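You operate a simulated robot arm through the tools that you are given. There is no shell and no other tool. Be economical: measure what you need, move in short steps, check, and stop when the job is done.

You run a simulated robot arm. Do the job below in one go: nothing can be reset, and whatever is moved stays where it is left.

TASK
Open the black-handled cupboard door, put both jars from the short bench away on the shelf in the low cupboard and shut the door again.

The check looks at the end state, three seconds after you hand in, the way a careful person would. Anything else that was tipped, shoved, dropped, spilled or broken makes it a failure.

THE ROBOT
A 7-joint arm with a two-finger parallel gripper on a trunk, on a base that drives. Base frame: it is fixed to the floor where the robot stands at the start and does not move with it; the origin is under the middle of the robot, x ahead of it, y to its left, z up. Lengths are in m, angles in rad, forces in N, time in s.
With the tool pointing down near the work surface it reaches from about 0.38 to 0.8 m from the robot's upright axis, wherever it stands. Its first joint turns from -2.007 to 2.007 rad. Places, roughly: black-handled cupboard door [0.7, 0.1, 0.4]; shelf in the low cupboard [0.7, -0.2, 0.4]; jar [-1, -1.75, 1]. Payload 3.91 kg.
The TCP is the grasp point between the finger pads, 0.03 m short of the fingertips. In the tool frame z runs along the fingers and y along their closing line. The gripper opens to 0.11 m. The fingers are 0.02 m wide and 0.01 m thick; the gripper's body (0.048 by 0.112 m) begins 0.055 m behind the TCP.
Orientation is told as [roll, pitch, yaw] about the base's x, y, z axes, in that order, counted from this pose: with the fingers straight down and closing along the base's y, the tool's x points along the base's -x, its y along +y and its z along -z.

THE INTERFACE
- The arm moves only by the tool play_rows. Its argument "moves" is a list of rows, each a list of 7 numbers: the gripper command, from -1 (shut) to 1 (fully open), values between in proportion, then the shift along the tool's x, y, z in cm, then the turn, a rotation vector about the tool's x, y, z in degrees. In form: [[claw, tx, ty, tz, wx, wy, wz], ...]. A call has 1 to 20 rows; each row shifts and turns the commanded pose from where the row before left it, along the tool's axes as they then stand. A row lasts 0.2 s, in which the tool goes at most 0.05 m and 0.15 rad; a call with a longer step from one row to the next is refused whole, and so is a gripper value outside its range. A pose out of reach is approached as far as the arm can. The call stops where the force on the tool passes 40 N (or 10 N more than at its start, if that is more) or the arm is blocked; 0.2 s more then pass. Each finger travels about 0.153 m/s and halts on what it meets, pressing with about 36 N; the grip force reading is that of the motor and also rises with nothing between the fingers. The clock runs only during rows and for 0.2 s after the last one: add rows that do not move to give the fingers time. The reply holds the time, the measured pose of the TCP, the force on the tool along the base axes, the opening and the grip force, in the units named above and with some noise.
- Cameras (640 x 400 px; columns grow to the right, rows downward): "scene" is now at [0.2174, 0.1672, 0.9795]; the picture's right is [-0.44, -0.90, 0.00], its down [-0.60, 0.29, -0.74] and it looks along [0.67, -0.32, -0.67] (base axes); focal length 234 px, centre (320, 200). "wrist" rides on the gripper at [0.072, 0.017, -0.103] in the tool frame; the picture's right is [-0.23, 0.97, 0.00], its down [-0.76, -0.18, -0.62] and it looks along [-0.61, -0.14, 0.78] (tool axes); focal length 222 px, centre (320, 200). There is no depth. A picture from a camera that has moved, and an enlarged one, comes with that camera's place and axes in the base frame and with its lens.
- get_image(camera): a new picture of that camera. It takes no simulated time.
- move_column(by): slides the trunk up (or, below 0, down) by that many m; the arm and the scene camera ride with it, the base frame stays. It gives what a move gives, with no picture.
- base_move(legs): drives the robot by 1 to 6 legs, each [ahead, left, turn to the left] in m, m and rad, along the robot's own axes; the way and the turn of a leg run together, so that a leg with both is an arc; at most 1.5 m and 3.142 rad a leg. The arm and the cameras ride along, it lands a little off, and it stops where it bumps. It gives what a move gives.
- pan_tilt(pan, tilt): turns the head with the scene camera to pan (to the left, within 1.396 rad either way) and tilt (down, from -0.506 to 1.204), counted from straight ahead of the robot. It gives what a move gives.
- close_up(camera, box): a new picture of the part [left, top, right, bottom] of that camera's present view, enlarged. It takes no simulated time.
- sign_off(): hands the job in; it is judged then, once.

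Go step by step. Nothing tells you exact positions but the pictures and the camera data: compare them with the known pose of the tool, close in by small moves and look again before you grip or let go. The budget is 165 turns and 128 pictures, counting those below and the enlarged ones. Unless the task says otherwise, let go and move clear before handing in, and close with one line.

The tools are called as a command line: name --pt "numbers of a row" for each row, then --argument value for the rest, lists and objects as JSON in quotes. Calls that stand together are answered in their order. play_rows: Moves the arm, as the interface text tells. Its arguments: {"type":"object","properties":{"moves":{"type":"array","items":{"type":"array","items":{"type":"number"}}}},"required":["moves"]} The other tools are called the same way: move_column (by) slides the trunk up or down; base_move (legs) drives the base; pan_tilt (pan, tilt) turns the head that bears the scene camera; get_image (camera) takes a picture; close_up (camera, box) takes an enlarged picture of a part of a camera's view; sign_off () hands the job in.

At the start:

```text
time_s: 0.0
ee_pos: [0.4684, 0.1093, 0.7417]
orientation: [0.0, -0.001, 0.0]
wrist_force: [-0.6, -0.7, 1.0]
opening: 0.11
grasp_force: 0.0
trunk travel left (down, up): [-0.325, 0.665]
robot x, y, heading: [-0.0003, 0.003, -0.002]
head pan, tilt: [-0.45, 0.733]
```

scene: 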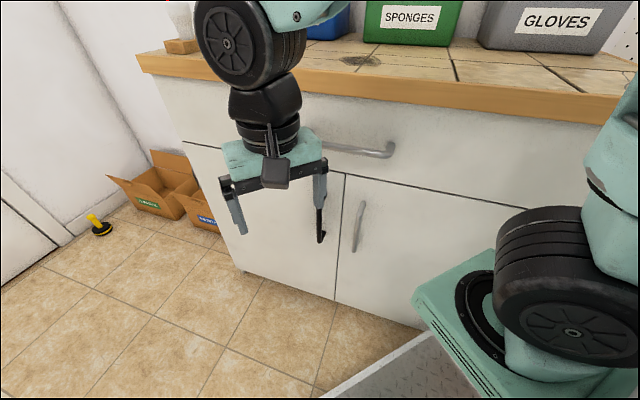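
wrist: 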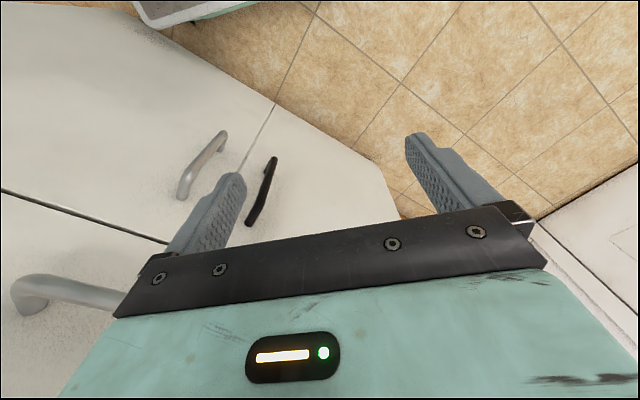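

I see the counter with a left door (black handle) and a right door (silver handle). I'll look more closely at the door and then towards the jars' bench.

close_up --camera "wrist" --box '[140, 100, 400, 263]'

pan_tilt --pan -1.39 --tilt 0.3

get_image --camera "scene"

```text
2.45 times, centred on (270, 182) of wrist
camera zoom: at [0.3962, 0.1273, 0.8456], right [0.23, 0.97, 0.0], down [0.76, -0.18, 0.62], along [0.61, -0.14, -0.78], focal length 545 px, centre (443, 245)
```

zoom: 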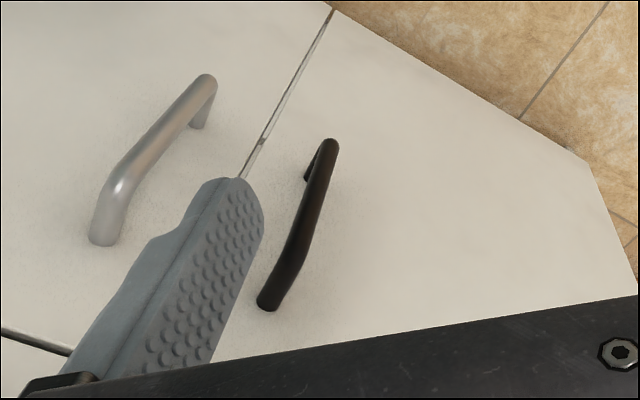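

```text
time_s: 1.2
ee_pos: [0.4686, 0.1111, 0.7422]
orientation: [-0.001, 0.0, 0.0]
wrist_force: [0.7, 0.2, 0.6]
opening: 0.1098
grasp_force: 0.1
trunk travel left (down, up): [-0.325, 0.665]
robot x, y, heading: [-0.0023, -0.0002, -0.003]
head pan, tilt: [-1.389, 0.3]
```

```text
124 pictures are left
camera scene: at [0.1591, 0.1118, 1.0185], right [-0.98, -0.18, 0.0], down [-0.05, 0.29, -0.96], along [0.17, -0.94, -0.3], focal length 234 px, centre (320, 200)
```

scene: 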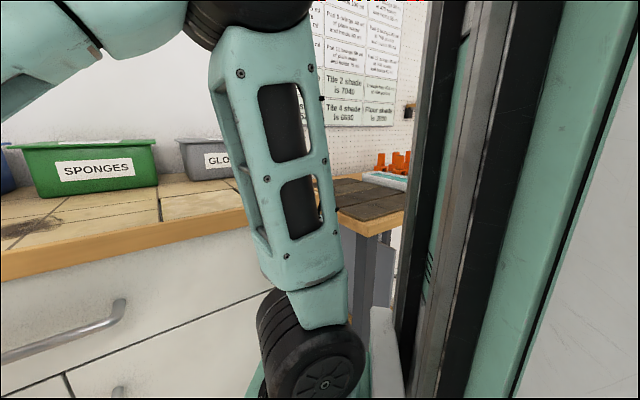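

The black handle looks like a vertical bar at about x 0.59, y -0.02, z 0.44–0.62. I'll back off a little and look straight at the doors.

base_move --legs '[[-0.2, 0, 0]]'

pan_tilt --pan -0.15 --tilt 0.6

get_image --camera "scene"

get_image --camera "wrist"

```text
time_s: 2.8
ee_pos: [0.2709, 0.1115, 0.7412]
orientation: [0.0, 0.001, 0.0]
wrist_force: [0.0, 1.1, 0.4]
opening: 0.11
grasp_force: 0.0
trunk travel left (down, up): [-0.325, 0.665]
robot x, y, heading: [-0.1955, -0.0007, 0.012]
head pan, tilt: [-1.389, 0.3]
```

```text
time_s: 4.2
ee_pos: [0.2698, 0.1114, 0.7419]
orientation: [0.001, 0.0, 0.0]
wrist_force: [-0.2, -0.1, 0.6]
opening: 0.1101
grasp_force: 0.1
trunk travel left (down, up): [-0.325, 0.665]
robot x, y, heading: [-0.1974, -0.0002, 0.0]
head pan, tilt: [-0.15, 0.6]
```

```text
123 pictures are left
camera scene: at [0.0313, 0.1907, 0.991], right [-0.15, -0.99, 0.0], down [-0.56, 0.08, -0.83], along [0.82, -0.12, -0.56], focal length 234 px, centre (320, 200)
```

scene: 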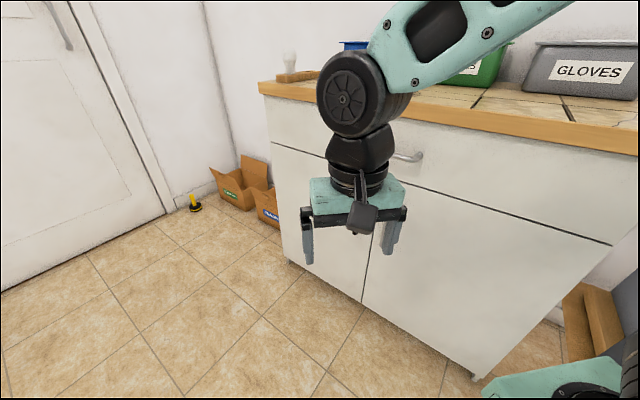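

```text
122 pictures are left
camera wrist: at [0.1981, 0.1281, 0.8456], right [0.22, 0.97, 0.0], down [0.76, -0.18, 0.62], along [0.61, -0.14, -0.78], focal length 222 px, centre (320, 200)
```

wrist: 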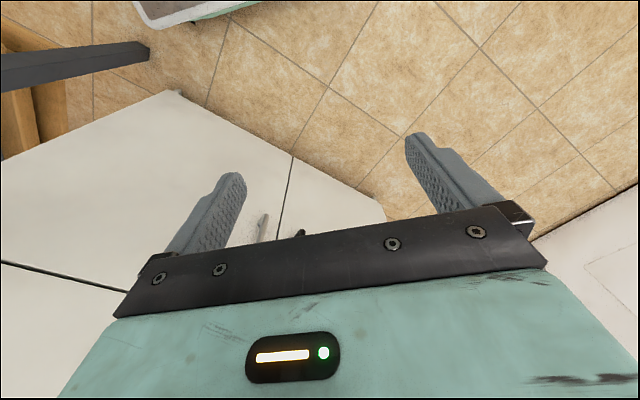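

The cupboard front actually runs diagonally, about 45° to my axes, with the doors meeting near (0.59, -0.08). I'll drive left and turn right to face it squarely.

base_move --legs '[[0.1, 0.45, 0], [0, 0, -0.785]]'

pan_tilt --pan 0.0 --tilt 0.7

get_image --camera "scene"

get_image --camera "wrist"

```text
time_s: 9.0
ee_pos: [0.3154, 0.1946, 0.7423]
orientation: [0.0, 0.001, -0.774]
wrist_force: [0.6, -0.5, 0.5]
opening: 0.11
grasp_force: 0.1
trunk travel left (down, up): [-0.325, 0.665]
robot x, y, heading: [-0.0941, 0.4428, -0.775]
head pan, tilt: [-0.15, 0.6]
```

```text
time_s: 9.7
ee_pos: [0.3141, 0.1937, 0.7419]
orientation: [0.0, 0.0, -0.776]
wrist_force: [0.9, 0.1, -0.4]
opening: 0.1099
grasp_force: 0.1
trunk travel left (down, up): [-0.325, 0.665]
robot x, y, heading: [-0.0945, 0.4449, -0.777]
head pan, tilt: [0.0, 0.7]
```

```text
121 pictures are left
camera scene: at [0.2088, 0.4294, 0.9824], right [-0.7, -0.71, 0.0], down [-0.46, 0.45, -0.77], along [0.55, -0.54, -0.64], focal length 234 px, centre (320, 200)
```

scene: 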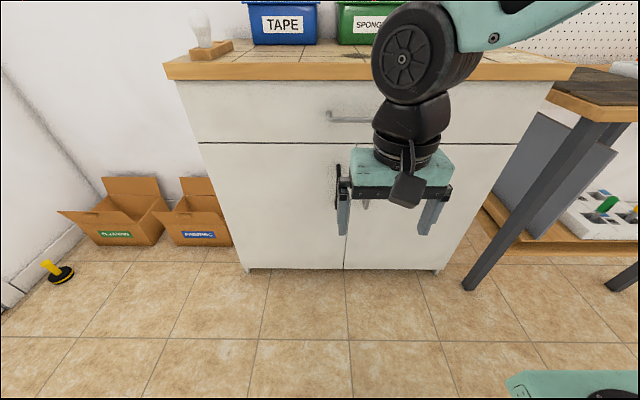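

```text
120 pictures are left
camera wrist: at [0.2753, 0.2569, 0.8456], right [0.84, 0.54, 0.0], down [0.42, -0.66, 0.62], along [0.33, -0.53, -0.78], focal length 222 px, centre (320, 200)
```

wrist: 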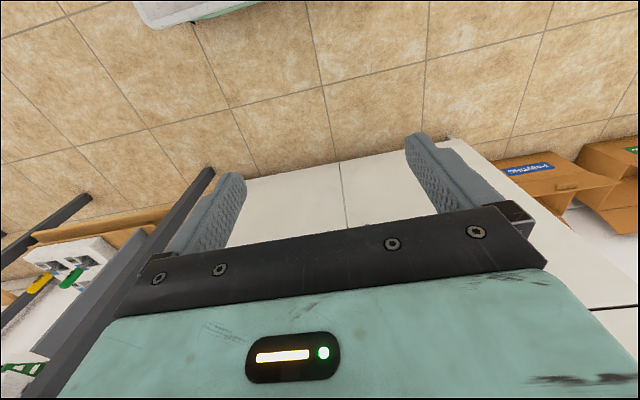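

Now I face the cupboard squarely; the black handle is about 0.35 m ahead of the fingers and 4 cm to the left, z 0.44–0.63. I'll lower the trunk and tip the gripper to horizontal.

move_column --by -0.2

play_rows --pt "1 0 0 0 0 -8.2 0" --pt "1 0 0 0 0 -8.2 0" --pt "1 0 0 0 0 -8.2 0" --pt "1 0 0 0 0 -8.2 0" --pt "1 0 0 0 0 -8.2 0" --pt "1 0 0 0 0 -8.2 0" --pt "1 0 0 0 0 -8.2 0" --pt "1 0 0 0 0 -8.2 0" --pt "1 0 0 0 0 -8.2 0" --pt "1 0 0 0 0 -8.2 0" --pt "1 0 0 0 0 -8 0" --pt "1 0 0 3 0 0 0" --pt "1 0 0 3 0 0 0" --pt "1 0 0 3 0 0 0" --pt "1 0 0 3 0 0 0"

get_image --camera "scene"

get_image --camera "wrist"

```text
time_s: 11.9
ee_pos: [0.3155, 0.1944, 0.5418]
orientation: [-0.001, 0.0, -0.776]
wrist_force: [0.1, -0.5, -0.2]
opening: 0.1099
grasp_force: 0.0
trunk travel left (down, up): [-0.125, 0.865]
robot x, y, heading: [-0.097, 0.4391, -0.77]
head pan, tilt: [0.0, 0.7]
```

```text
time_s: 15.1
ee_pos: [0.4413, 0.1324, 0.5577]
orientation: [3.057, -1.572, 2.45]
wrist_force: [-0.8, 0.3, 0.2]
opening: 0.11
grasp_force: 0.1
out of reach, approached as far as the arm can: row 6, 7, 8, 9, 10
trunk travel left (down, up): [-0.125, 0.865]
robot x, y, heading: [-0.0954, 0.4419, -0.774]
head pan, tilt: [0.0, 0.7]
```

```text
119 pictures are left
camera scene: at [0.2088, 0.4295, 0.7824], right [-0.7, -0.71, 0.0], down [-0.46, 0.45, -0.76], along [0.55, -0.54, -0.64], focal length 234 px, centre (320, 200)
```

scene: 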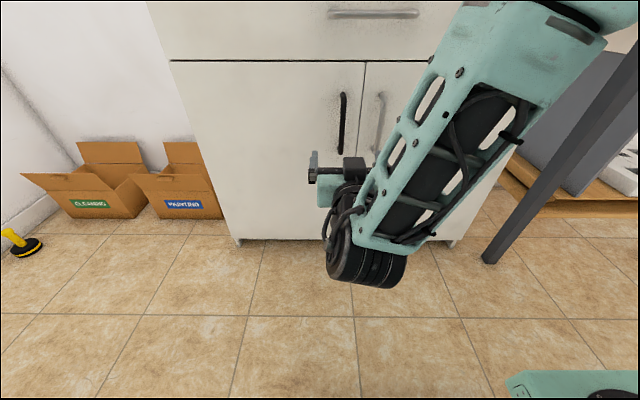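

```text
118 pictures are left
camera wrist: at [0.3788, 0.2162, 0.4851], right [0.68, 0.7, 0.23], down [-0.57, 0.31, 0.76], along [0.46, -0.65, 0.61], focal length 222 px, centre (320, 200)
```

wrist: 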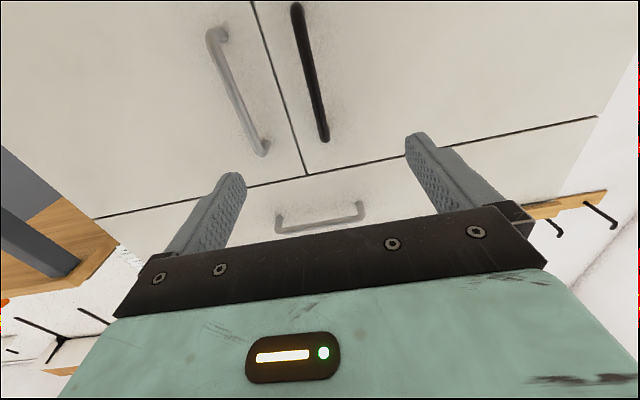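

The handle is straight ahead by about 21 cm. I'll advance most of it and check.

play_rows --pt "1 0 0 4 0 0 0" --pt "1 0 0 4 0 0 0" --pt "1 0 0 4 0 0 0" --pt "1 0 0 3 0 0 0" --pt "1 0 0 0 0 0 0"

get_image --camera "wrist"

get_image --camera "scene"

```text
time_s: 16.3
ee_pos: [0.5465, 0.0264, 0.5575]
orientation: [-0.978, -1.573, 0.203]
wrist_force: [0.2, -1.3, -0.3]
opening: 0.1101
grasp_force: 0.1
trunk travel left (down, up): [-0.125, 0.865]
robot x, y, heading: [-0.0958, 0.446, -0.776]
head pan, tilt: [0.0, 0.7]
```

```text
117 pictures are left
camera wrist: at [0.4847, 0.1104, 0.4853], right [0.68, 0.7, 0.23], down [-0.57, 0.31, 0.76], along [0.46, -0.65, 0.61], focal length 222 px, centre (320, 200)
```

wrist: 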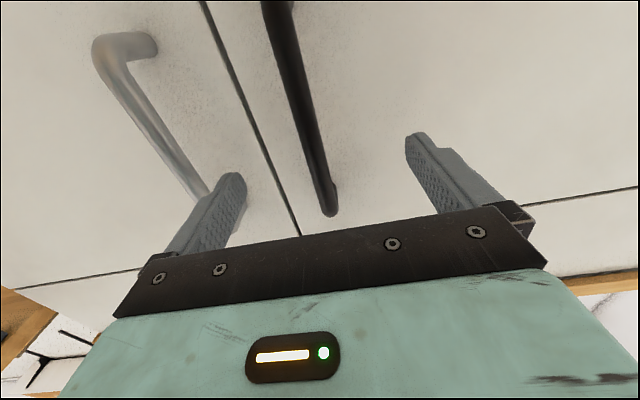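

```text
116 pictures are left
camera scene: at [0.2088, 0.4294, 0.7824], right [-0.7, -0.71, 0.0], down [-0.46, 0.45, -0.76], along [0.55, -0.54, -0.64], focal length 234 px, centre (320, 200)
```

scene: 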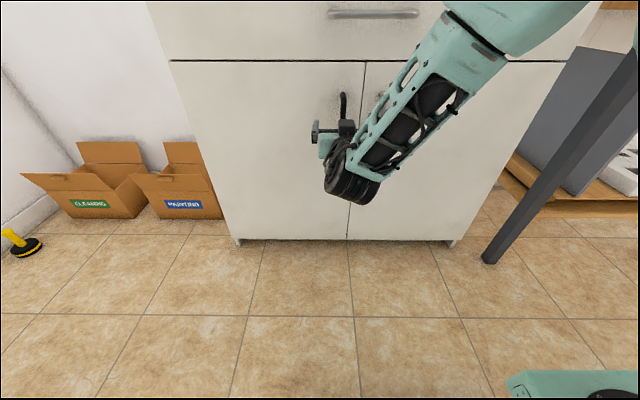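

The bar lies between the fingers. I'll narrow the opening, advance and close.

play_rows --pt "0.15 0 0 0 0 0 0" --pt "0.15 0 0 0 0 0 0" --pt "0.15 0 0 2 0 0 0" --pt "0.15 0 0 2 0 0 0" --pt "0.15 0 0 1.2 0 0 0" --pt "0.15 0 0 0 0 0 0"

get_image --camera "wrist"

```text
time_s: 17.5
ee_pos: [0.5798, -0.0046, 0.5573]
orientation: [-1.473, -1.569, 0.699]
wrist_force: [-14.9, 6.8, 5.9]
opening: 0.0659
grasp_force: 2.8
trunk travel left (down, up): [-0.125, 0.865]
robot x, y, heading: [-0.0957, 0.449, -0.772]
head pan, tilt: [0.0, 0.7]
stopped in row 5: the force on the tool passed its limit (the readings are from after the stop); the commanded pose is now the measured one
```

```text
115 pictures are left
camera wrist: at [0.5178, 0.081, 0.4856], right [0.68, 0.7, 0.23], down [-0.57, 0.31, 0.76], along [0.46, -0.65, 0.61], focal length 222 px, centre (320, 200)
```

wrist: 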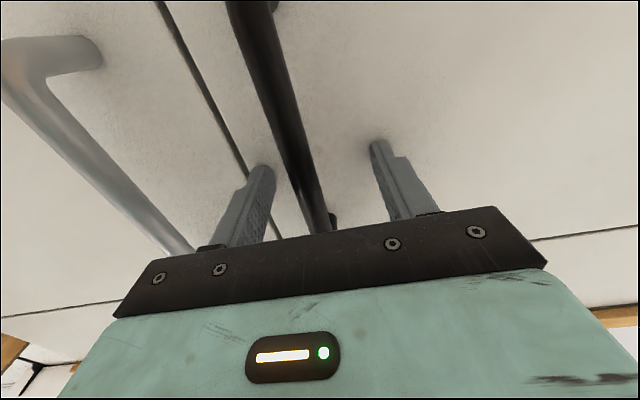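

The fingertips touched the door face, with the bar between them. I'll back off a few millimetres and close.

play_rows --pt "0.15 0 0 -0.6 0 0 0" --pt "-1 0 0 0 0 0 0" --pt "-1 0 0 0 0 0 0" --pt "-1 0 0 0 0 0 0"

get_image --camera "wrist"

```text
time_s: 18.5
ee_pos: [0.5738, -0.004, 0.5568]
orientation: [-0.685, -1.567, -0.1]
wrist_force: [-32.2, -21.7, -1.6]
opening: 0.0138
grasp_force: 44.9
trunk travel left (down, up): [-0.125, 0.865]
robot x, y, heading: [-0.0959, 0.4425, -0.775]
head pan, tilt: [0.0, 0.7]
```

```text
114 pictures are left
camera wrist: at [0.5122, 0.081, 0.4847], right [0.69, 0.69, 0.23], down [-0.56, 0.31, 0.76], along [0.46, -0.65, 0.61], focal length 222 px, centre (320, 200)
```

wrist: 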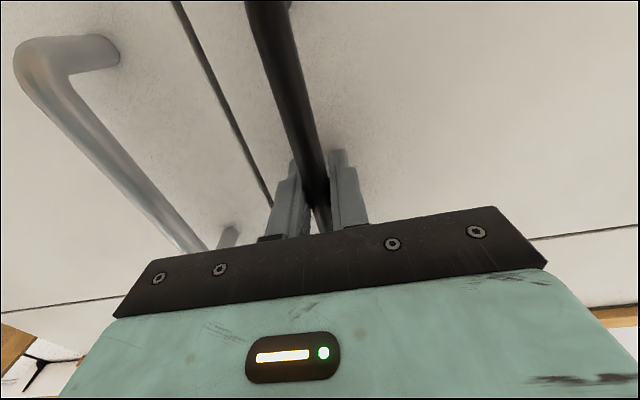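

Gripped the handle (14 mm opening). I'll ease the sideways strain, then pull along the door's arc (hinge about 0.38 m to the left).

play_rows --pt "-1 0 -0.5 0 0 0 0" --pt "-1 0 0 0 0 0 0" --pt "-1 0 0.3 -2 3 0 0" --pt "-1 0 0.3 -2 3 0 0" --pt "-1 0 0.4 -2 3 0 0"

get_image --camera "scene"

```text
time_s: 19.7
ee_pos: [0.5392, 0.0466, 0.5568]
orientation: [-1.153, -1.571, 0.222]
wrist_force: [-24.8, -13.7, 6.9]
opening: 0.0136
grasp_force: 45.2
trunk travel left (down, up): [-0.125, 0.865]
robot x, y, heading: [-0.1006, 0.449, -0.777]
head pan, tilt: [0.0, 0.7]
```

```text
113 pictures are left
camera scene: at [0.208, 0.4294, 0.7827], right [-0.7, -0.71, 0.0], down [-0.46, 0.45, -0.77], along [0.55, -0.54, -0.64], focal length 234 px, centre (320, 200)
```

scene: 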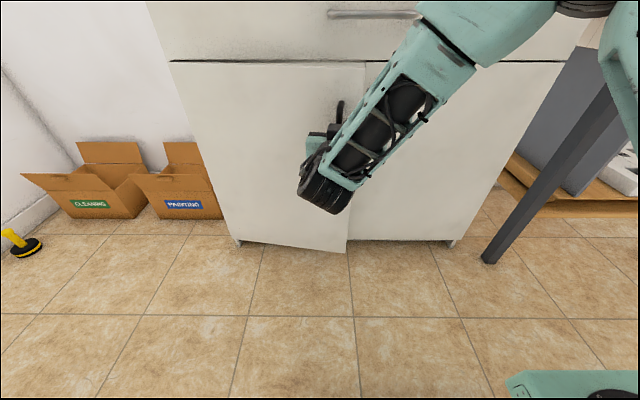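

The door is opening. I'll carry on along the arc.

play_rows --pt "-1 0 0.2 -2.7 4 0 0" --pt "-1 0 0.3 -2.7 4 0 0" --pt "-1 0 0.4 -2.7 4 0 0" --pt "-1 0 0.4 -2.7 4 0 0" --pt "-1 0 0.4 -2.7 4 0 0"

get_image --camera "scene"

```text
time_s: 20.9
ee_pos: [0.4912, 0.1732, 0.5564]
orientation: [-0.331, -1.567, -0.945]
wrist_force: [-6.7, -0.8, 1.2]
opening: 0.0136
grasp_force: 44.9
trunk travel left (down, up): [-0.125, 0.865]
robot x, y, heading: [-0.0972, 0.4462, -0.781]
head pan, tilt: [0.0, 0.7]
```

```text
112 pictures are left
camera scene: at [0.2085, 0.4296, 0.7824], right [-0.7, -0.71, 0.0], down [-0.46, 0.45, -0.76], along [0.55, -0.54, -0.64], focal length 234 px, centre (320, 200)
```

scene: 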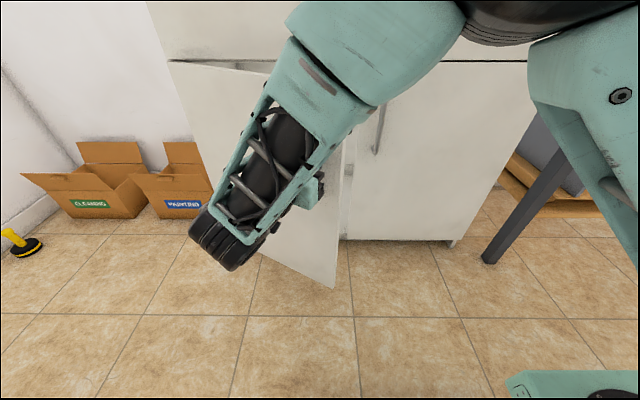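

About 28° open, forces low. Continuing.

play_rows --pt "-1 0 0.5 -3.2 5 0 0" --pt "-1 0 0.6 -3.2 5 0 0" --pt "-1 0 0.6 -3.2 5 0 0" --pt "-1 0 0.6 -3.2 5 0 0"

get_image --camera "scene"

```text
time_s: 21.9
ee_pos: [0.486, 0.2865, 0.5561]
orientation: [-1.369, -1.561, -0.222]
wrist_force: [-4.5, 0.0, -1.2]
opening: 0.0135
grasp_force: 45.0
trunk travel left (down, up): [-0.125, 0.865]
robot x, y, heading: [-0.0983, 0.4452, -0.775]
head pan, tilt: [0.0, 0.7]
stopped in row 4: the force on the tool passed its limit (the readings are from after the stop); the commanded pose is now the measured one
```

```text
111 pictures are left
camera scene: at [0.208, 0.4297, 0.7826], right [-0.7, -0.71, 0.0], down [-0.46, 0.45, -0.76], along [0.55, -0.54, -0.64], focal length 234 px, centre (320, 200)
```

scene: 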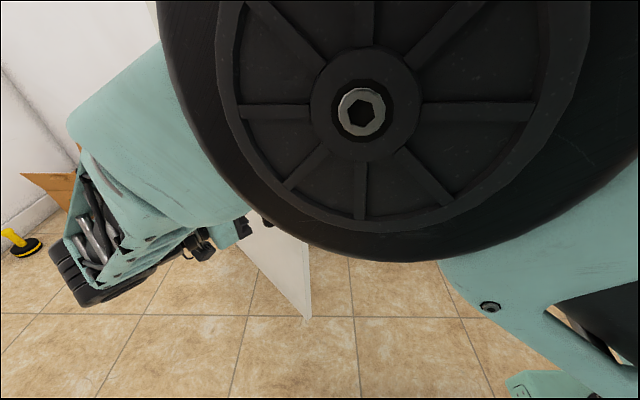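

Door ~45° open and the elbow is folding tightly. I'll release, withdraw from the handle, and then push the door from its inner side.

play_rows --pt "0.2 0 0 0 0 0 0" --pt "0.2 0 0 0 0 0 0" --pt "0.2 0 0 -2 0 0 0" --pt "0.2 0 0 -2 0 0 0" --pt "0.2 0 0 -2 0 0 0" --pt "0.2 0 0 0 0 0 0"

get_image --camera "wrist"

```text
time_s: 23.2
ee_pos: [0.4859, 0.3477, 0.5556]
orientation: [-1.39, -1.563, -0.199]
wrist_force: [-0.3, 0.3, 0.4]
opening: 0.0661
grasp_force: 0.1
trunk travel left (down, up): [-0.125, 0.865]
robot x, y, heading: [-0.0963, 0.4435, -0.773]
head pan, tilt: [0.0, 0.7]
```

```text
110 pictures are left
camera wrist: at [0.5054, 0.4506, 0.4843], right [0.98, -0.02, 0.22], down [-0.16, 0.63, 0.76], along [-0.15, -0.78, 0.61], focal length 222 px, centre (320, 200)
```

wrist: 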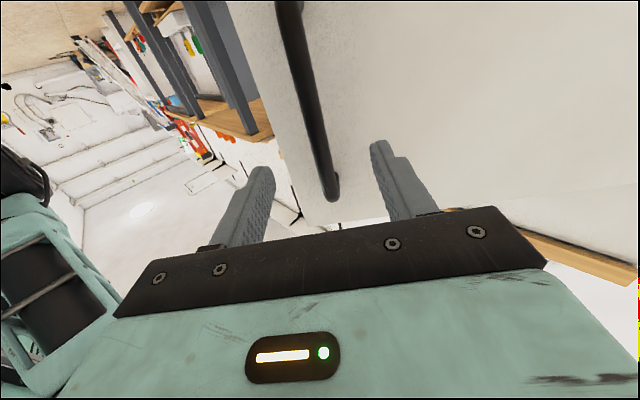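

The handle is free. I'll back the base up so the arm unfolds with room to spare.

base_move --legs '[[-0.25, 0, 0]]'

get_image --camera "scene"

```text
time_s: 25.1
ee_pos: [0.3086, 0.5232, 0.5566]
orientation: [-1.384, -1.563, -0.206]
wrist_force: [0.2, -0.6, -1.4]
opening: 0.0661
grasp_force: 0.0
trunk travel left (down, up): [-0.125, 0.865]
robot x, y, heading: [-0.277, 0.6206, -0.775]
head pan, tilt: [0.0, 0.7]
```

```text
109 pictures are left
camera scene: at [0.0295, 0.6049, 0.7824], right [-0.7, -0.71, 0.0], down [-0.46, 0.45, -0.76], along [0.55, -0.53, -0.64], focal length 234 px, centre (320, 200)
```

scene: 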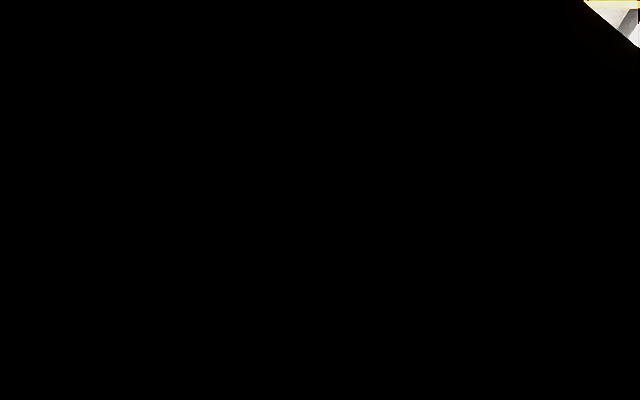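

The arm blocks the camera; I'll turn the tool back to face the cupboard and shift right.

play_rows --pt "0.2 0 -2 0 -5 0 0" --pt "0.2 0 -2 0 -5 0 0" --pt "0.2 0 -2 0 -5 0 0" --pt "0.2 0 -2 0 -5 0 0" --pt "0.2 0 -2 0 -5 0 0" --pt "0.2 0 -2 0 -5 0 0" --pt "0.2 0 -2 0 -5 0 0" --pt "0.2 0 -2 0 -5 0 0" --pt "0.2 0 -2 0 -5 0 0" --pt "0.2 0 -3 1 0 0 0" --pt "0.2 0 -3 1 0 0 0" --pt "0.2 0 -3 1 0 0 0" --pt "0.2 0 -3 1 0 0 0" --pt "0.2 0 -3 1 0 0 0"

get_image --camera "scene"

get_image --camera "wrist"

```text
time_s: 25.8
ee_pos: [0.276, 0.4378, 0.5482]
orientation: [-1.977, -1.542, 0.434]
wrist_force: [0.2, 0.2, 1.0]
opening: 0.0659
grasp_force: 0.1
trunk travel left (down, up): [-0.125, 0.865]
robot x, y, heading: [-0.2771, 0.6143, -0.773]
head pan, tilt: [0.0, 0.7]
stopped in row 3: the arm was blocked; the commanded pose is now the measured one
```

```text
108 pictures are left
camera scene: at [0.0249, 0.5899, 0.829], right [-0.8, -0.6, 0.0], down [-0.11, 0.15, -0.98], along [0.59, -0.78, -0.19], focal length 234 px, centre (320, 200)
```

scene: 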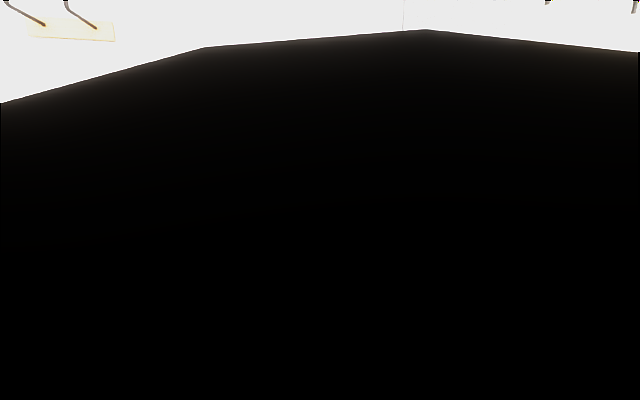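

```text
107 pictures are left
camera wrist: at [0.2876, 0.5402, 0.4748], right [0.98, 0.03, 0.2], down [-0.17, 0.63, 0.76], along [-0.11, -0.78, 0.62], focal length 222 px, centre (320, 200)
```

wrist: 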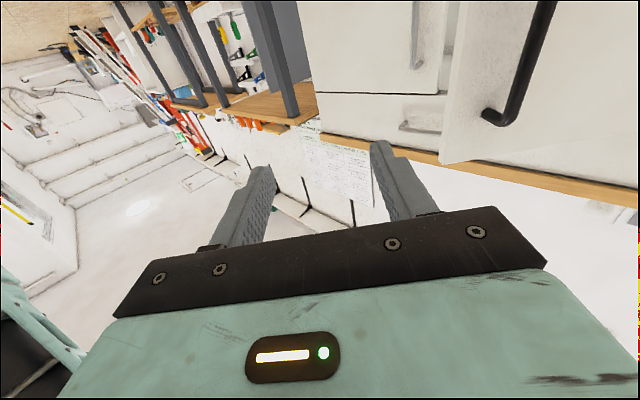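

The elbow is touching the head. I'll extend the arm away from it first.

play_rows --pt "0.2 0 0 3 0 0 0" --pt "0.2 0 0 3 0 0 0" --pt "0.2 0 0 3 0 0 0" --pt "0.2 0 0 3 0 0 0" --pt "0.2 0 0 3 0 0 0"

get_image --camera "scene"

```text
time_s: 27.0
ee_pos: [0.2792, 0.2931, 0.5521]
orientation: [-1.783, -1.553, 0.25]
wrist_force: [-0.3, 0.5, 0.4]
opening: 0.0659
grasp_force: 0.0
trunk travel left (down, up): [-0.125, 0.865]
robot x, y, heading: [-0.2786, 0.6198, -0.773]
head pan, tilt: [0.0, 0.7]
```

```text
106 pictures are left
camera scene: at [0.0322, 0.5962, 0.8129], right [-0.73, -0.68, 0.0], down [-0.24, 0.26, -0.94], along [0.64, -0.68, -0.35], focal length 234 px, centre (320, 200)
```

scene: 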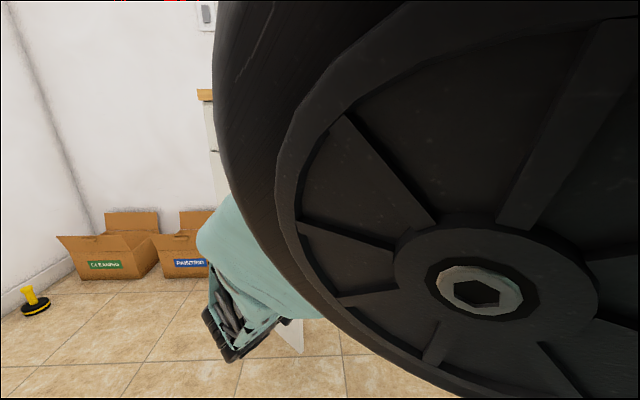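

Clear of the head now. I'll keep extending while turning the tool towards the cupboard.

play_rows --pt "0.2 0 -1 1 -5 0 0" --pt "0.2 0 -1 1 -5 0 0" --pt "0.2 0 -1 1 -5 0 0" --pt "0.2 0 -1 1 -5 0 0" --pt "0.2 0 -1 1 -5 0 0" --pt "0.2 0 -1 0 -5 0 0" --pt "0.2 0 -1 0 -5 0 0" --pt "0.2 0 -1 0 -5 0 0" --pt "0.2 0 0 0 -4 0 0" --pt "0.2 0 0 0 0 0 0"

pan_tilt --pan 0.0 --tilt 0.5

get_image --camera "scene"

get_image --camera "wrist"

```text
time_s: 29.2
ee_pos: [0.2263, 0.2185, 0.5539]
orientation: [-0.967, -1.556, 0.202]
wrist_force: [-0.2, -0.5, -0.2]
opening: 0.066
grasp_force: 0.1
out of reach, approached as far as the arm can: row 9
trunk travel left (down, up): [-0.125, 0.865]
robot x, y, heading: [-0.2746, 0.6203, -0.775]
head pan, tilt: [0.0, 0.7]
```

```text
time_s: 29.9
ee_pos: [0.227, 0.2193, 0.5542]
orientation: [-0.978, -1.557, 0.212]
wrist_force: [-0.1, 0.0, -0.4]
opening: 0.0662
grasp_force: 0.0
trunk travel left (down, up): [-0.125, 0.865]
robot x, y, heading: [-0.2773, 0.6213, -0.773]
head pan, tilt: [0.0, 0.499]
```

```text
105 pictures are left
camera scene: at [0.0337, 0.6005, 0.8], right [-0.7, -0.71, 0.0], down [-0.34, 0.34, -0.88], along [0.63, -0.61, -0.48], focal length 234 px, centre (320, 200)
```

scene: 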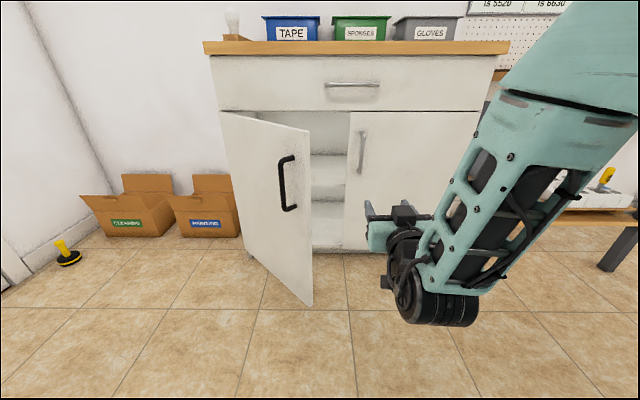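

```text
104 pictures are left
camera wrist: at [0.1623, 0.3024, 0.4831], right [0.68, 0.7, 0.21], down [-0.56, 0.31, 0.77], along [0.48, -0.64, 0.6], focal length 222 px, centre (320, 200)
```

wrist: 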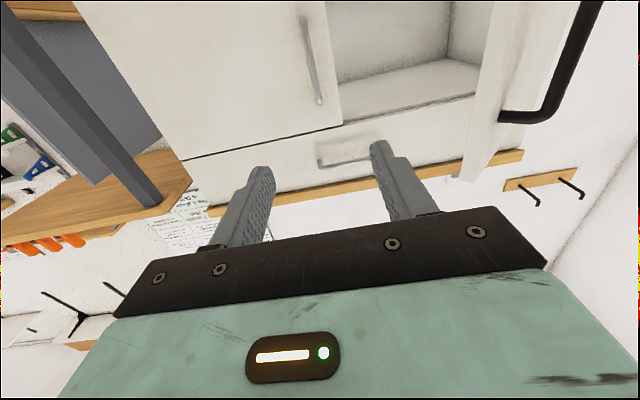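

The door stands ~45° open with shelves visible inside. I'll drive forward 0.2 m so the gripper is inside the door's swing, then push the door left from its inner side.

base_move --legs '[[0.2, 0, 0]]'

play_rows --pt "-0.5 0 3 0 0 0 0" --pt "-1 0 3 0 0 0 0" --pt "-1 0 3 0 0 0 0" --pt "-1 0 3 0 0 0 0" --pt "-1 0 3 0 0 0 0" --pt "-1 0 3 0 0 0 0"

get_image --camera "scene"

```text
time_s: 31.6
ee_pos: [0.3702, 0.0748, 0.5536]
orientation: [-0.975, -1.556, 0.208]
wrist_force: [0.2, 0.5, 0.6]
opening: 0.066
grasp_force: 0.0
trunk travel left (down, up): [-0.125, 0.865]
robot x, y, heading: [-0.1294, 0.4768, -0.777]
head pan, tilt: [0.0, 0.499]
```

```text
time_s: 33.0
ee_pos: [0.4943, 0.2042, 0.5513]
orientation: [-0.976, -1.553, 0.208]
wrist_force: [-0.2, -0.1, -0.3]
opening: 0.0002
grasp_force: 36.3
trunk travel left (down, up): [-0.125, 0.865]
robot x, y, heading: [-0.1338, 0.4771, -0.777]
head pan, tilt: [0.0, 0.499]
```

```text
103 pictures are left
camera scene: at [0.1788, 0.4572, 0.8001], right [-0.7, -0.71, 0.0], down [-0.34, 0.34, -0.88], along [0.63, -0.62, -0.48], focal length 234 px, centre (320, 200)
```

scene: 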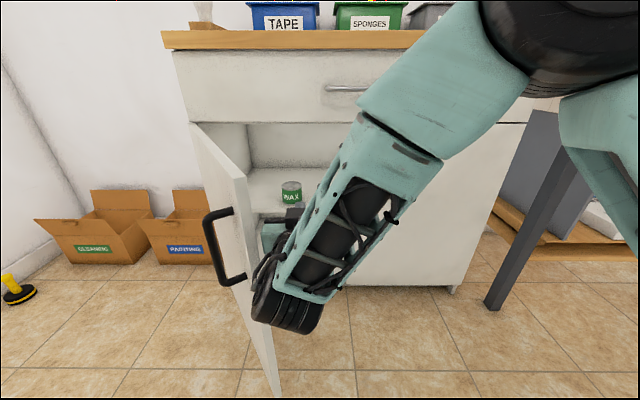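

The door is swinging and I can see a WAX tin already on the shelf, which must not be disturbed. I'll keep pushing left.

play_rows --pt "-1 0 3 0 0 0 0" --pt "-1 0 3 0 0 0 0" --pt "-1 0 3 0 0 0 0" --pt "-1 0 3 0 0 0 0" --pt "-1 0 3 0 0 0 0"

get_image --camera "scene"

```text
time_s: 34.2
ee_pos: [0.5998, 0.3135, 0.5499]
orientation: [-0.974, -1.555, 0.204]
wrist_force: [-0.2, -0.6, 0.5]
opening: 0.0
grasp_force: 36.2
trunk travel left (down, up): [-0.125, 0.865]
robot x, y, heading: [-0.1305, 0.4758, -0.779]
head pan, tilt: [0.0, 0.499]
```

```text
102 pictures are left
camera scene: at [0.1788, 0.4572, 0.8001], right [-0.7, -0.71, 0.0], down [-0.34, 0.34, -0.88], along [0.63, -0.62, -0.48], focal length 234 px, centre (320, 200)
```

scene: 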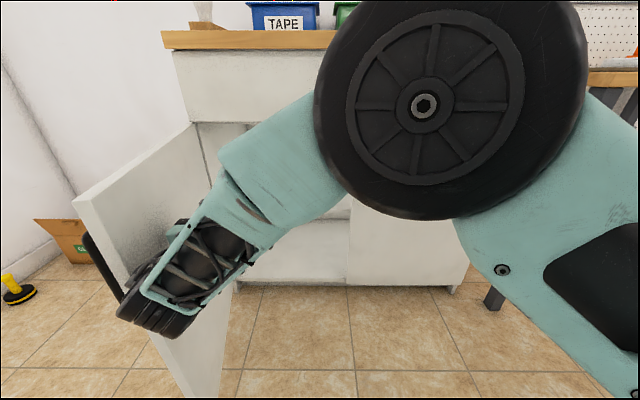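

The door is past 90° now. I'll bring the arm back to the right and inspect the inside.

play_rows --pt "-1 0 -3 0 0 0 0" --pt "-1 0 -3 0 0 0 0" --pt "-1 0 -4 0 0 0 0" --pt "-1 0 -4 0 0 0 0" --pt "-1 0 -4 0 0 0 0" --pt "-1 0 -4 0 0 0 0" --pt "-1 0 -4 0 0 0 0" --pt "-1 0 -4 0 0 0 0" --pt "-1 0 -4 0 0 0 0"

base_move --legs '[[-0.2, 0, 0]]'

get_image --camera "scene"

get_image --camera "wrist"

```text
time_s: 36.2
ee_pos: [0.3693, 0.066, 0.555]
orientation: [-0.949, -1.555, 0.181]
wrist_force: [-0.1, -0.6, -0.1]
opening: 0.0
grasp_force: 36.1
out of reach, approached as far as the arm can: row 9
trunk travel left (down, up): [-0.125, 0.865]
robot x, y, heading: [-0.1305, 0.478, -0.775]
head pan, tilt: [0.0, 0.499]
```

```text
time_s: 37.7
ee_pos: [0.2311, 0.2026, 0.5539]
orientation: [-0.974, -1.555, 0.207]
wrist_force: [0.9, 0.0, -0.8]
opening: 0.0
grasp_force: 36.4
trunk travel left (down, up): [-0.125, 0.865]
robot x, y, heading: [-0.2692, 0.611, -0.775]
head pan, tilt: [0.0, 0.499]
```

```text
101 pictures are left
camera scene: at [0.0401, 0.5941, 0.8001], right [-0.7, -0.71, 0.0], down [-0.34, 0.34, -0.88], along [0.63, -0.62, -0.48], focal length 234 px, centre (320, 200)
```

scene: 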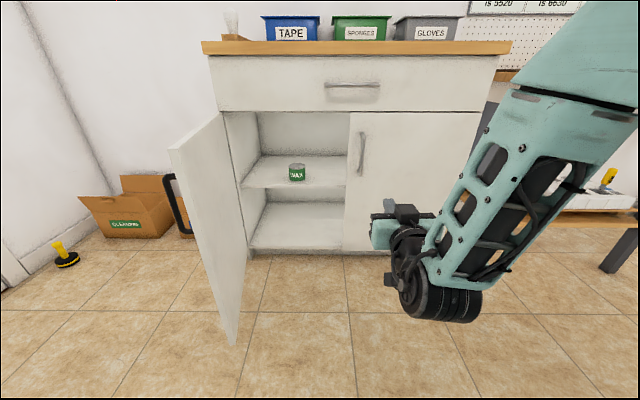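

```text
100 pictures are left
camera wrist: at [0.1676, 0.2867, 0.4834], right [0.68, 0.7, 0.21], down [-0.56, 0.31, 0.77], along [0.47, -0.64, 0.6], focal length 222 px, centre (320, 200)
```

wrist: 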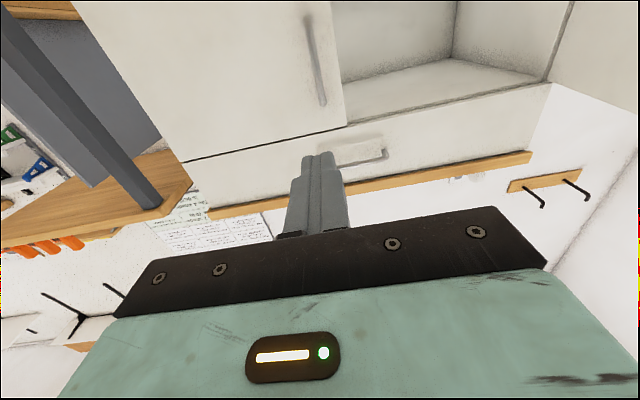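

close_up --camera "scene" --box '[200, 90, 400, 270]'

```text
2.22 times, centred on (300, 180) of scene
camera zoom: at [0.0401, 0.5941, 0.8001], right [-0.7, -0.71, 0.0], down [-0.34, 0.34, -0.88], along [0.63, -0.62, -0.48], focal length 520 px, centre (364, 244)
```

zoom: 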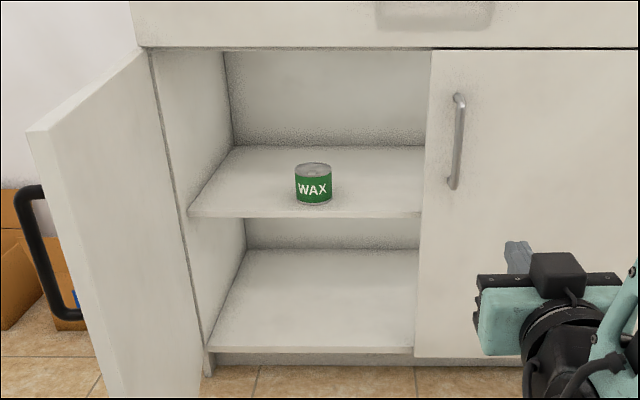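

The shelf is at z ≈ 0.38, spanning from near the right door's edge to the hinge side, with the WAX tin in the middle. Now I'll raise the trunk and look around for the jars' bench.

move_column --by 0.55

pan_tilt --pan -1.39 --tilt 0.3

get_image --camera "scene"

```text
refused: 0.55 is not a number from -0.4 to 0.4
```

```text
time_s: 39.3
ee_pos: [0.2316, 0.2021, 0.5543]
orientation: [-0.973, -1.554, 0.208]
wrist_force: [-1.2, -0.1, -0.1]
opening: 0.0003
grasp_force: 36.2
trunk travel left (down, up): [-0.125, 0.865]
robot x, y, heading: [-0.2668, 0.6123, -0.773]
head pan, tilt: [-1.389, 0.3]
```

```text
98 pictures are left
camera scene: at [-0.0771, 0.5805, 0.8185], right [-0.83, 0.56, 0.0], down [0.17, 0.25, -0.96], along [-0.53, -0.79, -0.3], focal length 234 px, centre (320, 200)
```

scene: 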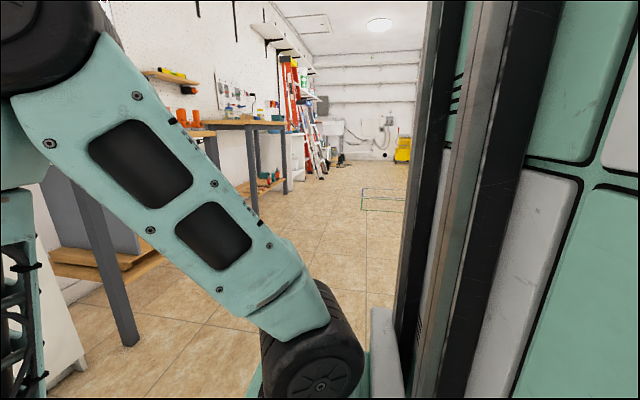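

I can see the far bench along the same wall. I'll raise the trunk and turn to face down the aisle.

move_column --by 0.4

base_move --legs '[[0, 0, -0.8]]'

pan_tilt --pan -0.4 --tilt 0.35

get_image --camera "scene"

```text
time_s: 43.1
ee_pos: [0.2314, 0.2033, 0.9549]
orientation: [-0.976, -1.555, 0.207]
wrist_force: [0.2, 0.1, -0.1]
opening: 0.0
grasp_force: 35.9
trunk travel left (down, up): [-0.525, 0.465]
robot x, y, heading: [-0.2691, 0.6104, -0.778]
head pan, tilt: [-1.389, 0.3]
```

```text
time_s: 45.6
ee_pos: [-0.2158, -0.0334, 0.9557]
orientation: [-0.972, -1.553, -0.597]
wrist_force: [-0.6, -0.1, -0.1]
opening: 0.0001
grasp_force: 36.0
trunk travel left (down, up): [-0.525, 0.465]
robot x, y, heading: [-0.2727, 0.6107, -1.58]
head pan, tilt: [-1.389, 0.3]
```

```text
time_s: 46.9
ee_pos: [-0.2162, -0.0312, 0.9551]
orientation: [-0.972, -1.554, -0.596]
wrist_force: [0.0, -0.6, 0.4]
opening: 0.0001
grasp_force: 36.2
trunk travel left (down, up): [-0.525, 0.465]
robot x, y, heading: [-0.2721, 0.6125, -1.579]
head pan, tilt: [-0.4, 0.351]
```

```text
97 pictures are left
camera scene: at [-0.1028, 0.3822, 1.2138], right [-0.92, 0.4, 0.0], down [0.14, 0.32, -0.94], along [-0.37, -0.86, -0.34], focal length 234 px, centre (320, 200)
```

scene: 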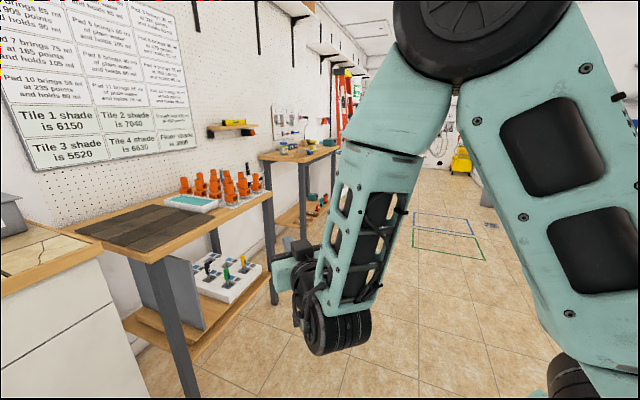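

The far bench with small containers is at the end of the row; zooming in on it.

close_up --camera "scene" --box '[240, 100, 360, 210]'

```text
3.64 times, centred on (300, 155) of scene
camera zoom: at [-0.1028, 0.3822, 1.2138], right [-0.92, 0.4, 0.0], down [0.14, 0.32, -0.94], along [-0.37, -0.86, -0.34], focal length 850 px, centre (393, 364)
```

zoom: 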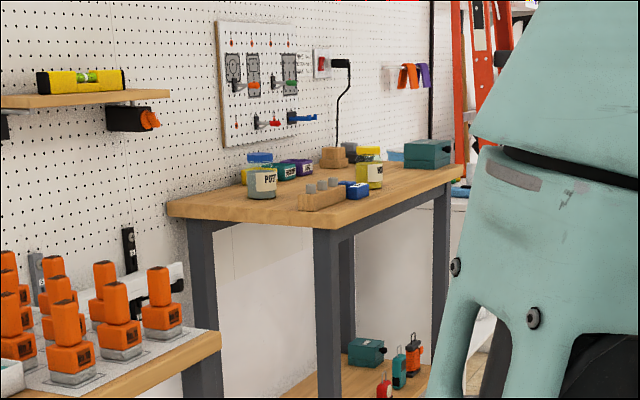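

The jars sit on the far bench near (-0.63,-1.66) and (-0.94,-1.71). I'll drive down the aisle parallel to the benches, then turn to face them.

base_move --legs '[[0, 0, -0.776], [1.0, 0, 0], [0.95, 0, 0], [0, 0, 1.571]]'

pan_tilt --pan 0 --tilt 0.4

get_image --camera "scene"

get_image --camera "wrist"

```text
time_s: 62.4
ee_pos: [-1.1643, -1.1752, 0.9555]
orientation: [-0.975, -1.554, 0.168]
wrist_force: [0.1, -0.1, 0.5]
opening: 0.0
grasp_force: 35.7
trunk travel left (down, up): [-0.525, 0.465]
robot x, y, heading: [-1.6526, -0.7471, -0.814]
head pan, tilt: [-0.4, 0.351]
```

```text
time_s: 63.2
ee_pos: [-1.1646, -1.176, 0.9543]
orientation: [-0.975, -1.556, 0.169]
wrist_force: [0.1, 0.4, -0.3]
opening: 0.0
grasp_force: 36.4
trunk travel left (down, up): [-0.525, 0.465]
robot x, y, heading: [-1.6509, -0.7494, -0.814]
head pan, tilt: [0.0, 0.4]
```

```text
95 pictures are left
camera scene: at [-1.339, -0.7787, 1.2092], right [-0.73, -0.69, 0.0], down [-0.27, 0.28, -0.92], along [0.63, -0.67, -0.39], focal length 234 px, centre (320, 200)
```

scene: 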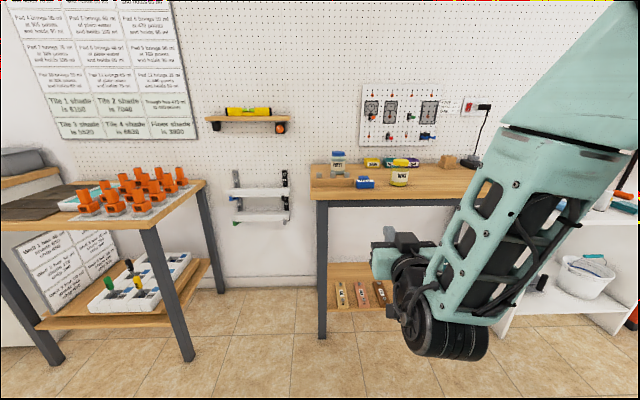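

```text
94 pictures are left
camera wrist: at [-1.2247, -1.0895, 0.8834], right [0.71, 0.67, 0.21], down [-0.55, 0.33, 0.77], along [0.45, -0.66, 0.6], focal length 222 px, centre (320, 200)
```

wrist: 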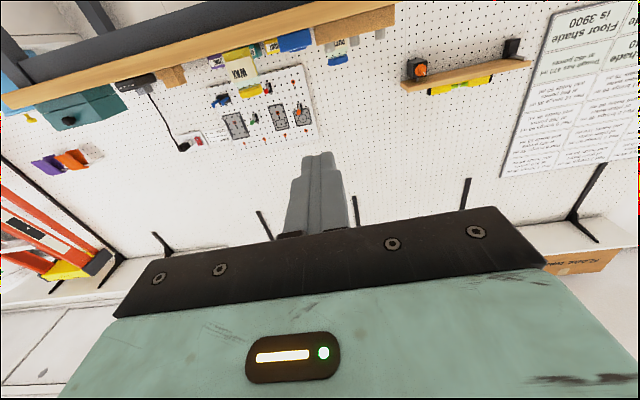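

close_up --camera "scene" --box '[300, 135, 460, 235]'

close_up --camera "wrist" --box '[180, 0, 400, 130]'

```text
4.00 times, centred on (380, 185) of scene
camera zoom: at [-1.339, -0.7787, 1.2092], right [-0.73, -0.69, 0.0], down [-0.27, 0.28, -0.92], along [0.63, -0.67, -0.39], focal length 935 px, centre (80, 260)
```

zoom: 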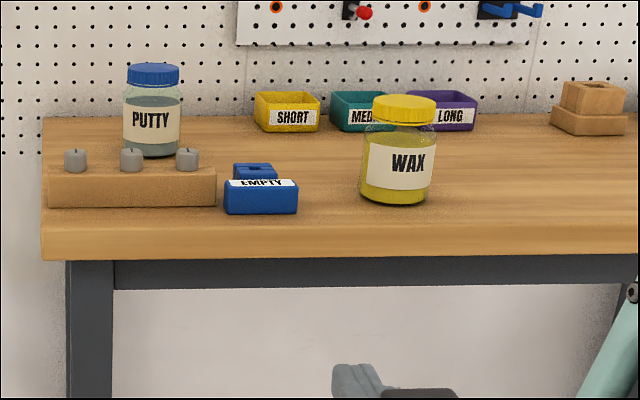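

```text
2.91 times, centred on (290, 65) of wrist
camera zoom: at [-1.2247, -1.0895, 0.8834], right [0.71, 0.67, 0.21], down [-0.55, 0.33, 0.77], along [0.45, -0.66, 0.6], focal length 646 px, centre (407, 593)
```

zoom: 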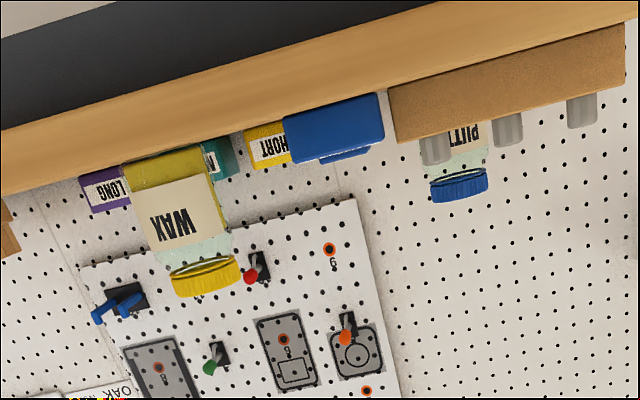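

The two jars are WAX (yellow lid, centre ≈ (-0.93,-1.70)) and PUTTY (blue lid, ≈ (-0.656,-1.63), behind a peg block), ~8 cm wide, ~10 cm tall, base z≈0.885. The wrist camera hangs under the gripper and would hit the bench, so I'll roll the gripper 180° to have it on top.

play_rows --pt "1 0 0 0 0 0 8" --pt "1 0 0 0 0 0 8" --pt "1 0 0 0 0 0 8" --pt "1 0 0 0 0 0 8" --pt "1 0 0 0 0 0 8" --pt "1 0 0 0 0 0 8" --pt "1 0 0 0 0 0 8" --pt "1 0 0 0 0 0 8" --pt "1 0 0 0 0 0 8" --pt "1 0 0 0 0 0 8" --pt "1 0 0 0 0 0 8"

get_image --camera "wrist"

```text
time_s: 65.6
ee_pos: [-1.1658, -1.1955, 1.0354]
orientation: [1.551, -0.05, -2.373]
wrist_force: [0.4, -0.1, -0.2]
opening: 0.1103
grasp_force: 0.1
out of reach, approached as far as the arm can: row 8, 9, 10, 11
trunk travel left (down, up): [-0.525, 0.465]
robot x, y, heading: [-1.6494, -0.7465, -0.815]
head pan, tilt: [0.0, 0.4]
```

```text
91 pictures are left
camera wrist: at [-1.1852, -1.0702, 1.0511], right [-0.11, -0.14, 0.98], down [-0.99, -0.08, -0.13], along [0.1, -0.99, -0.13], focal length 222 px, centre (320, 200)
```

wrist: 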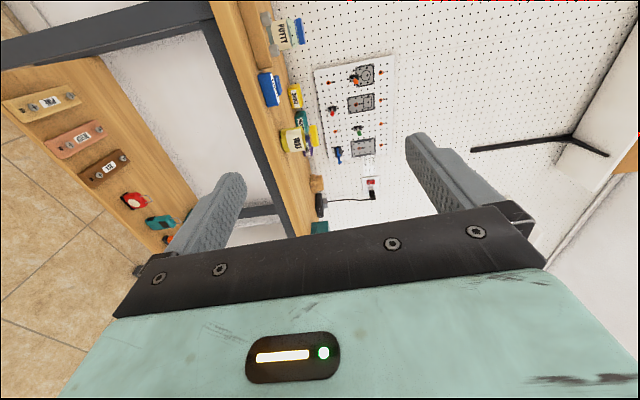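

Halfway rolled, near a reach limit; I'll continue while extending forward a bit.

play_rows --pt "1 0 0 2 0 0 0" --pt "1 0 0 2 0 0 0" --pt "1 0 0 2 0 0 0" --pt "1 0 0 2 0 0 0" --pt "1 0 0 0 0 0 8" --pt "1 0 0 0 0 0 8" --pt "1 0 0 0 0 0 8" --pt "1 0 0 0 0 0 8" --pt "1 0 0 0 0 0 8" --pt "1 0 0 0 0 0 8"

get_image --camera "scene"

```text
time_s: 67.8
ee_pos: [-1.1968, -1.3041, 1.1625]
orientation: [1.533, 0.775, -2.383]
wrist_force: [-0.3, 0.0, 0.4]
opening: 0.1099
grasp_force: 0.0
out of reach, approached as far as the arm can: row 1, 2, 3, 4, 5, 6, 7, 8, 9, 10
trunk travel left (down, up): [-0.525, 0.465]
robot x, y, heading: [-1.6497, -0.7468, -0.812]
head pan, tilt: [0.0, 0.4]
```

```text
90 pictures are left
camera scene: at [-1.3391, -0.7786, 1.2093], right [-0.73, -0.69, 0.0], down [-0.27, 0.28, -0.92], along [0.63, -0.67, -0.39], focal length 234 px, centre (320, 200)
```

scene: 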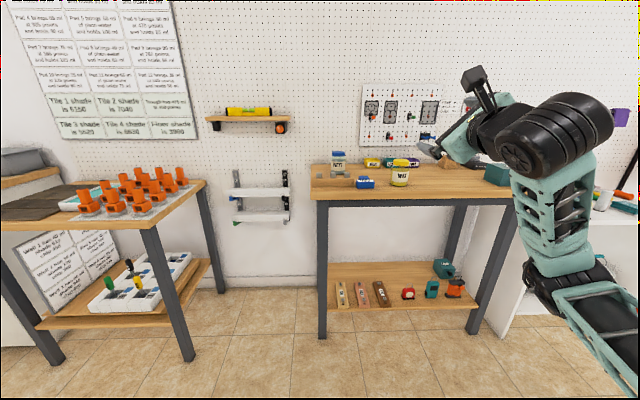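

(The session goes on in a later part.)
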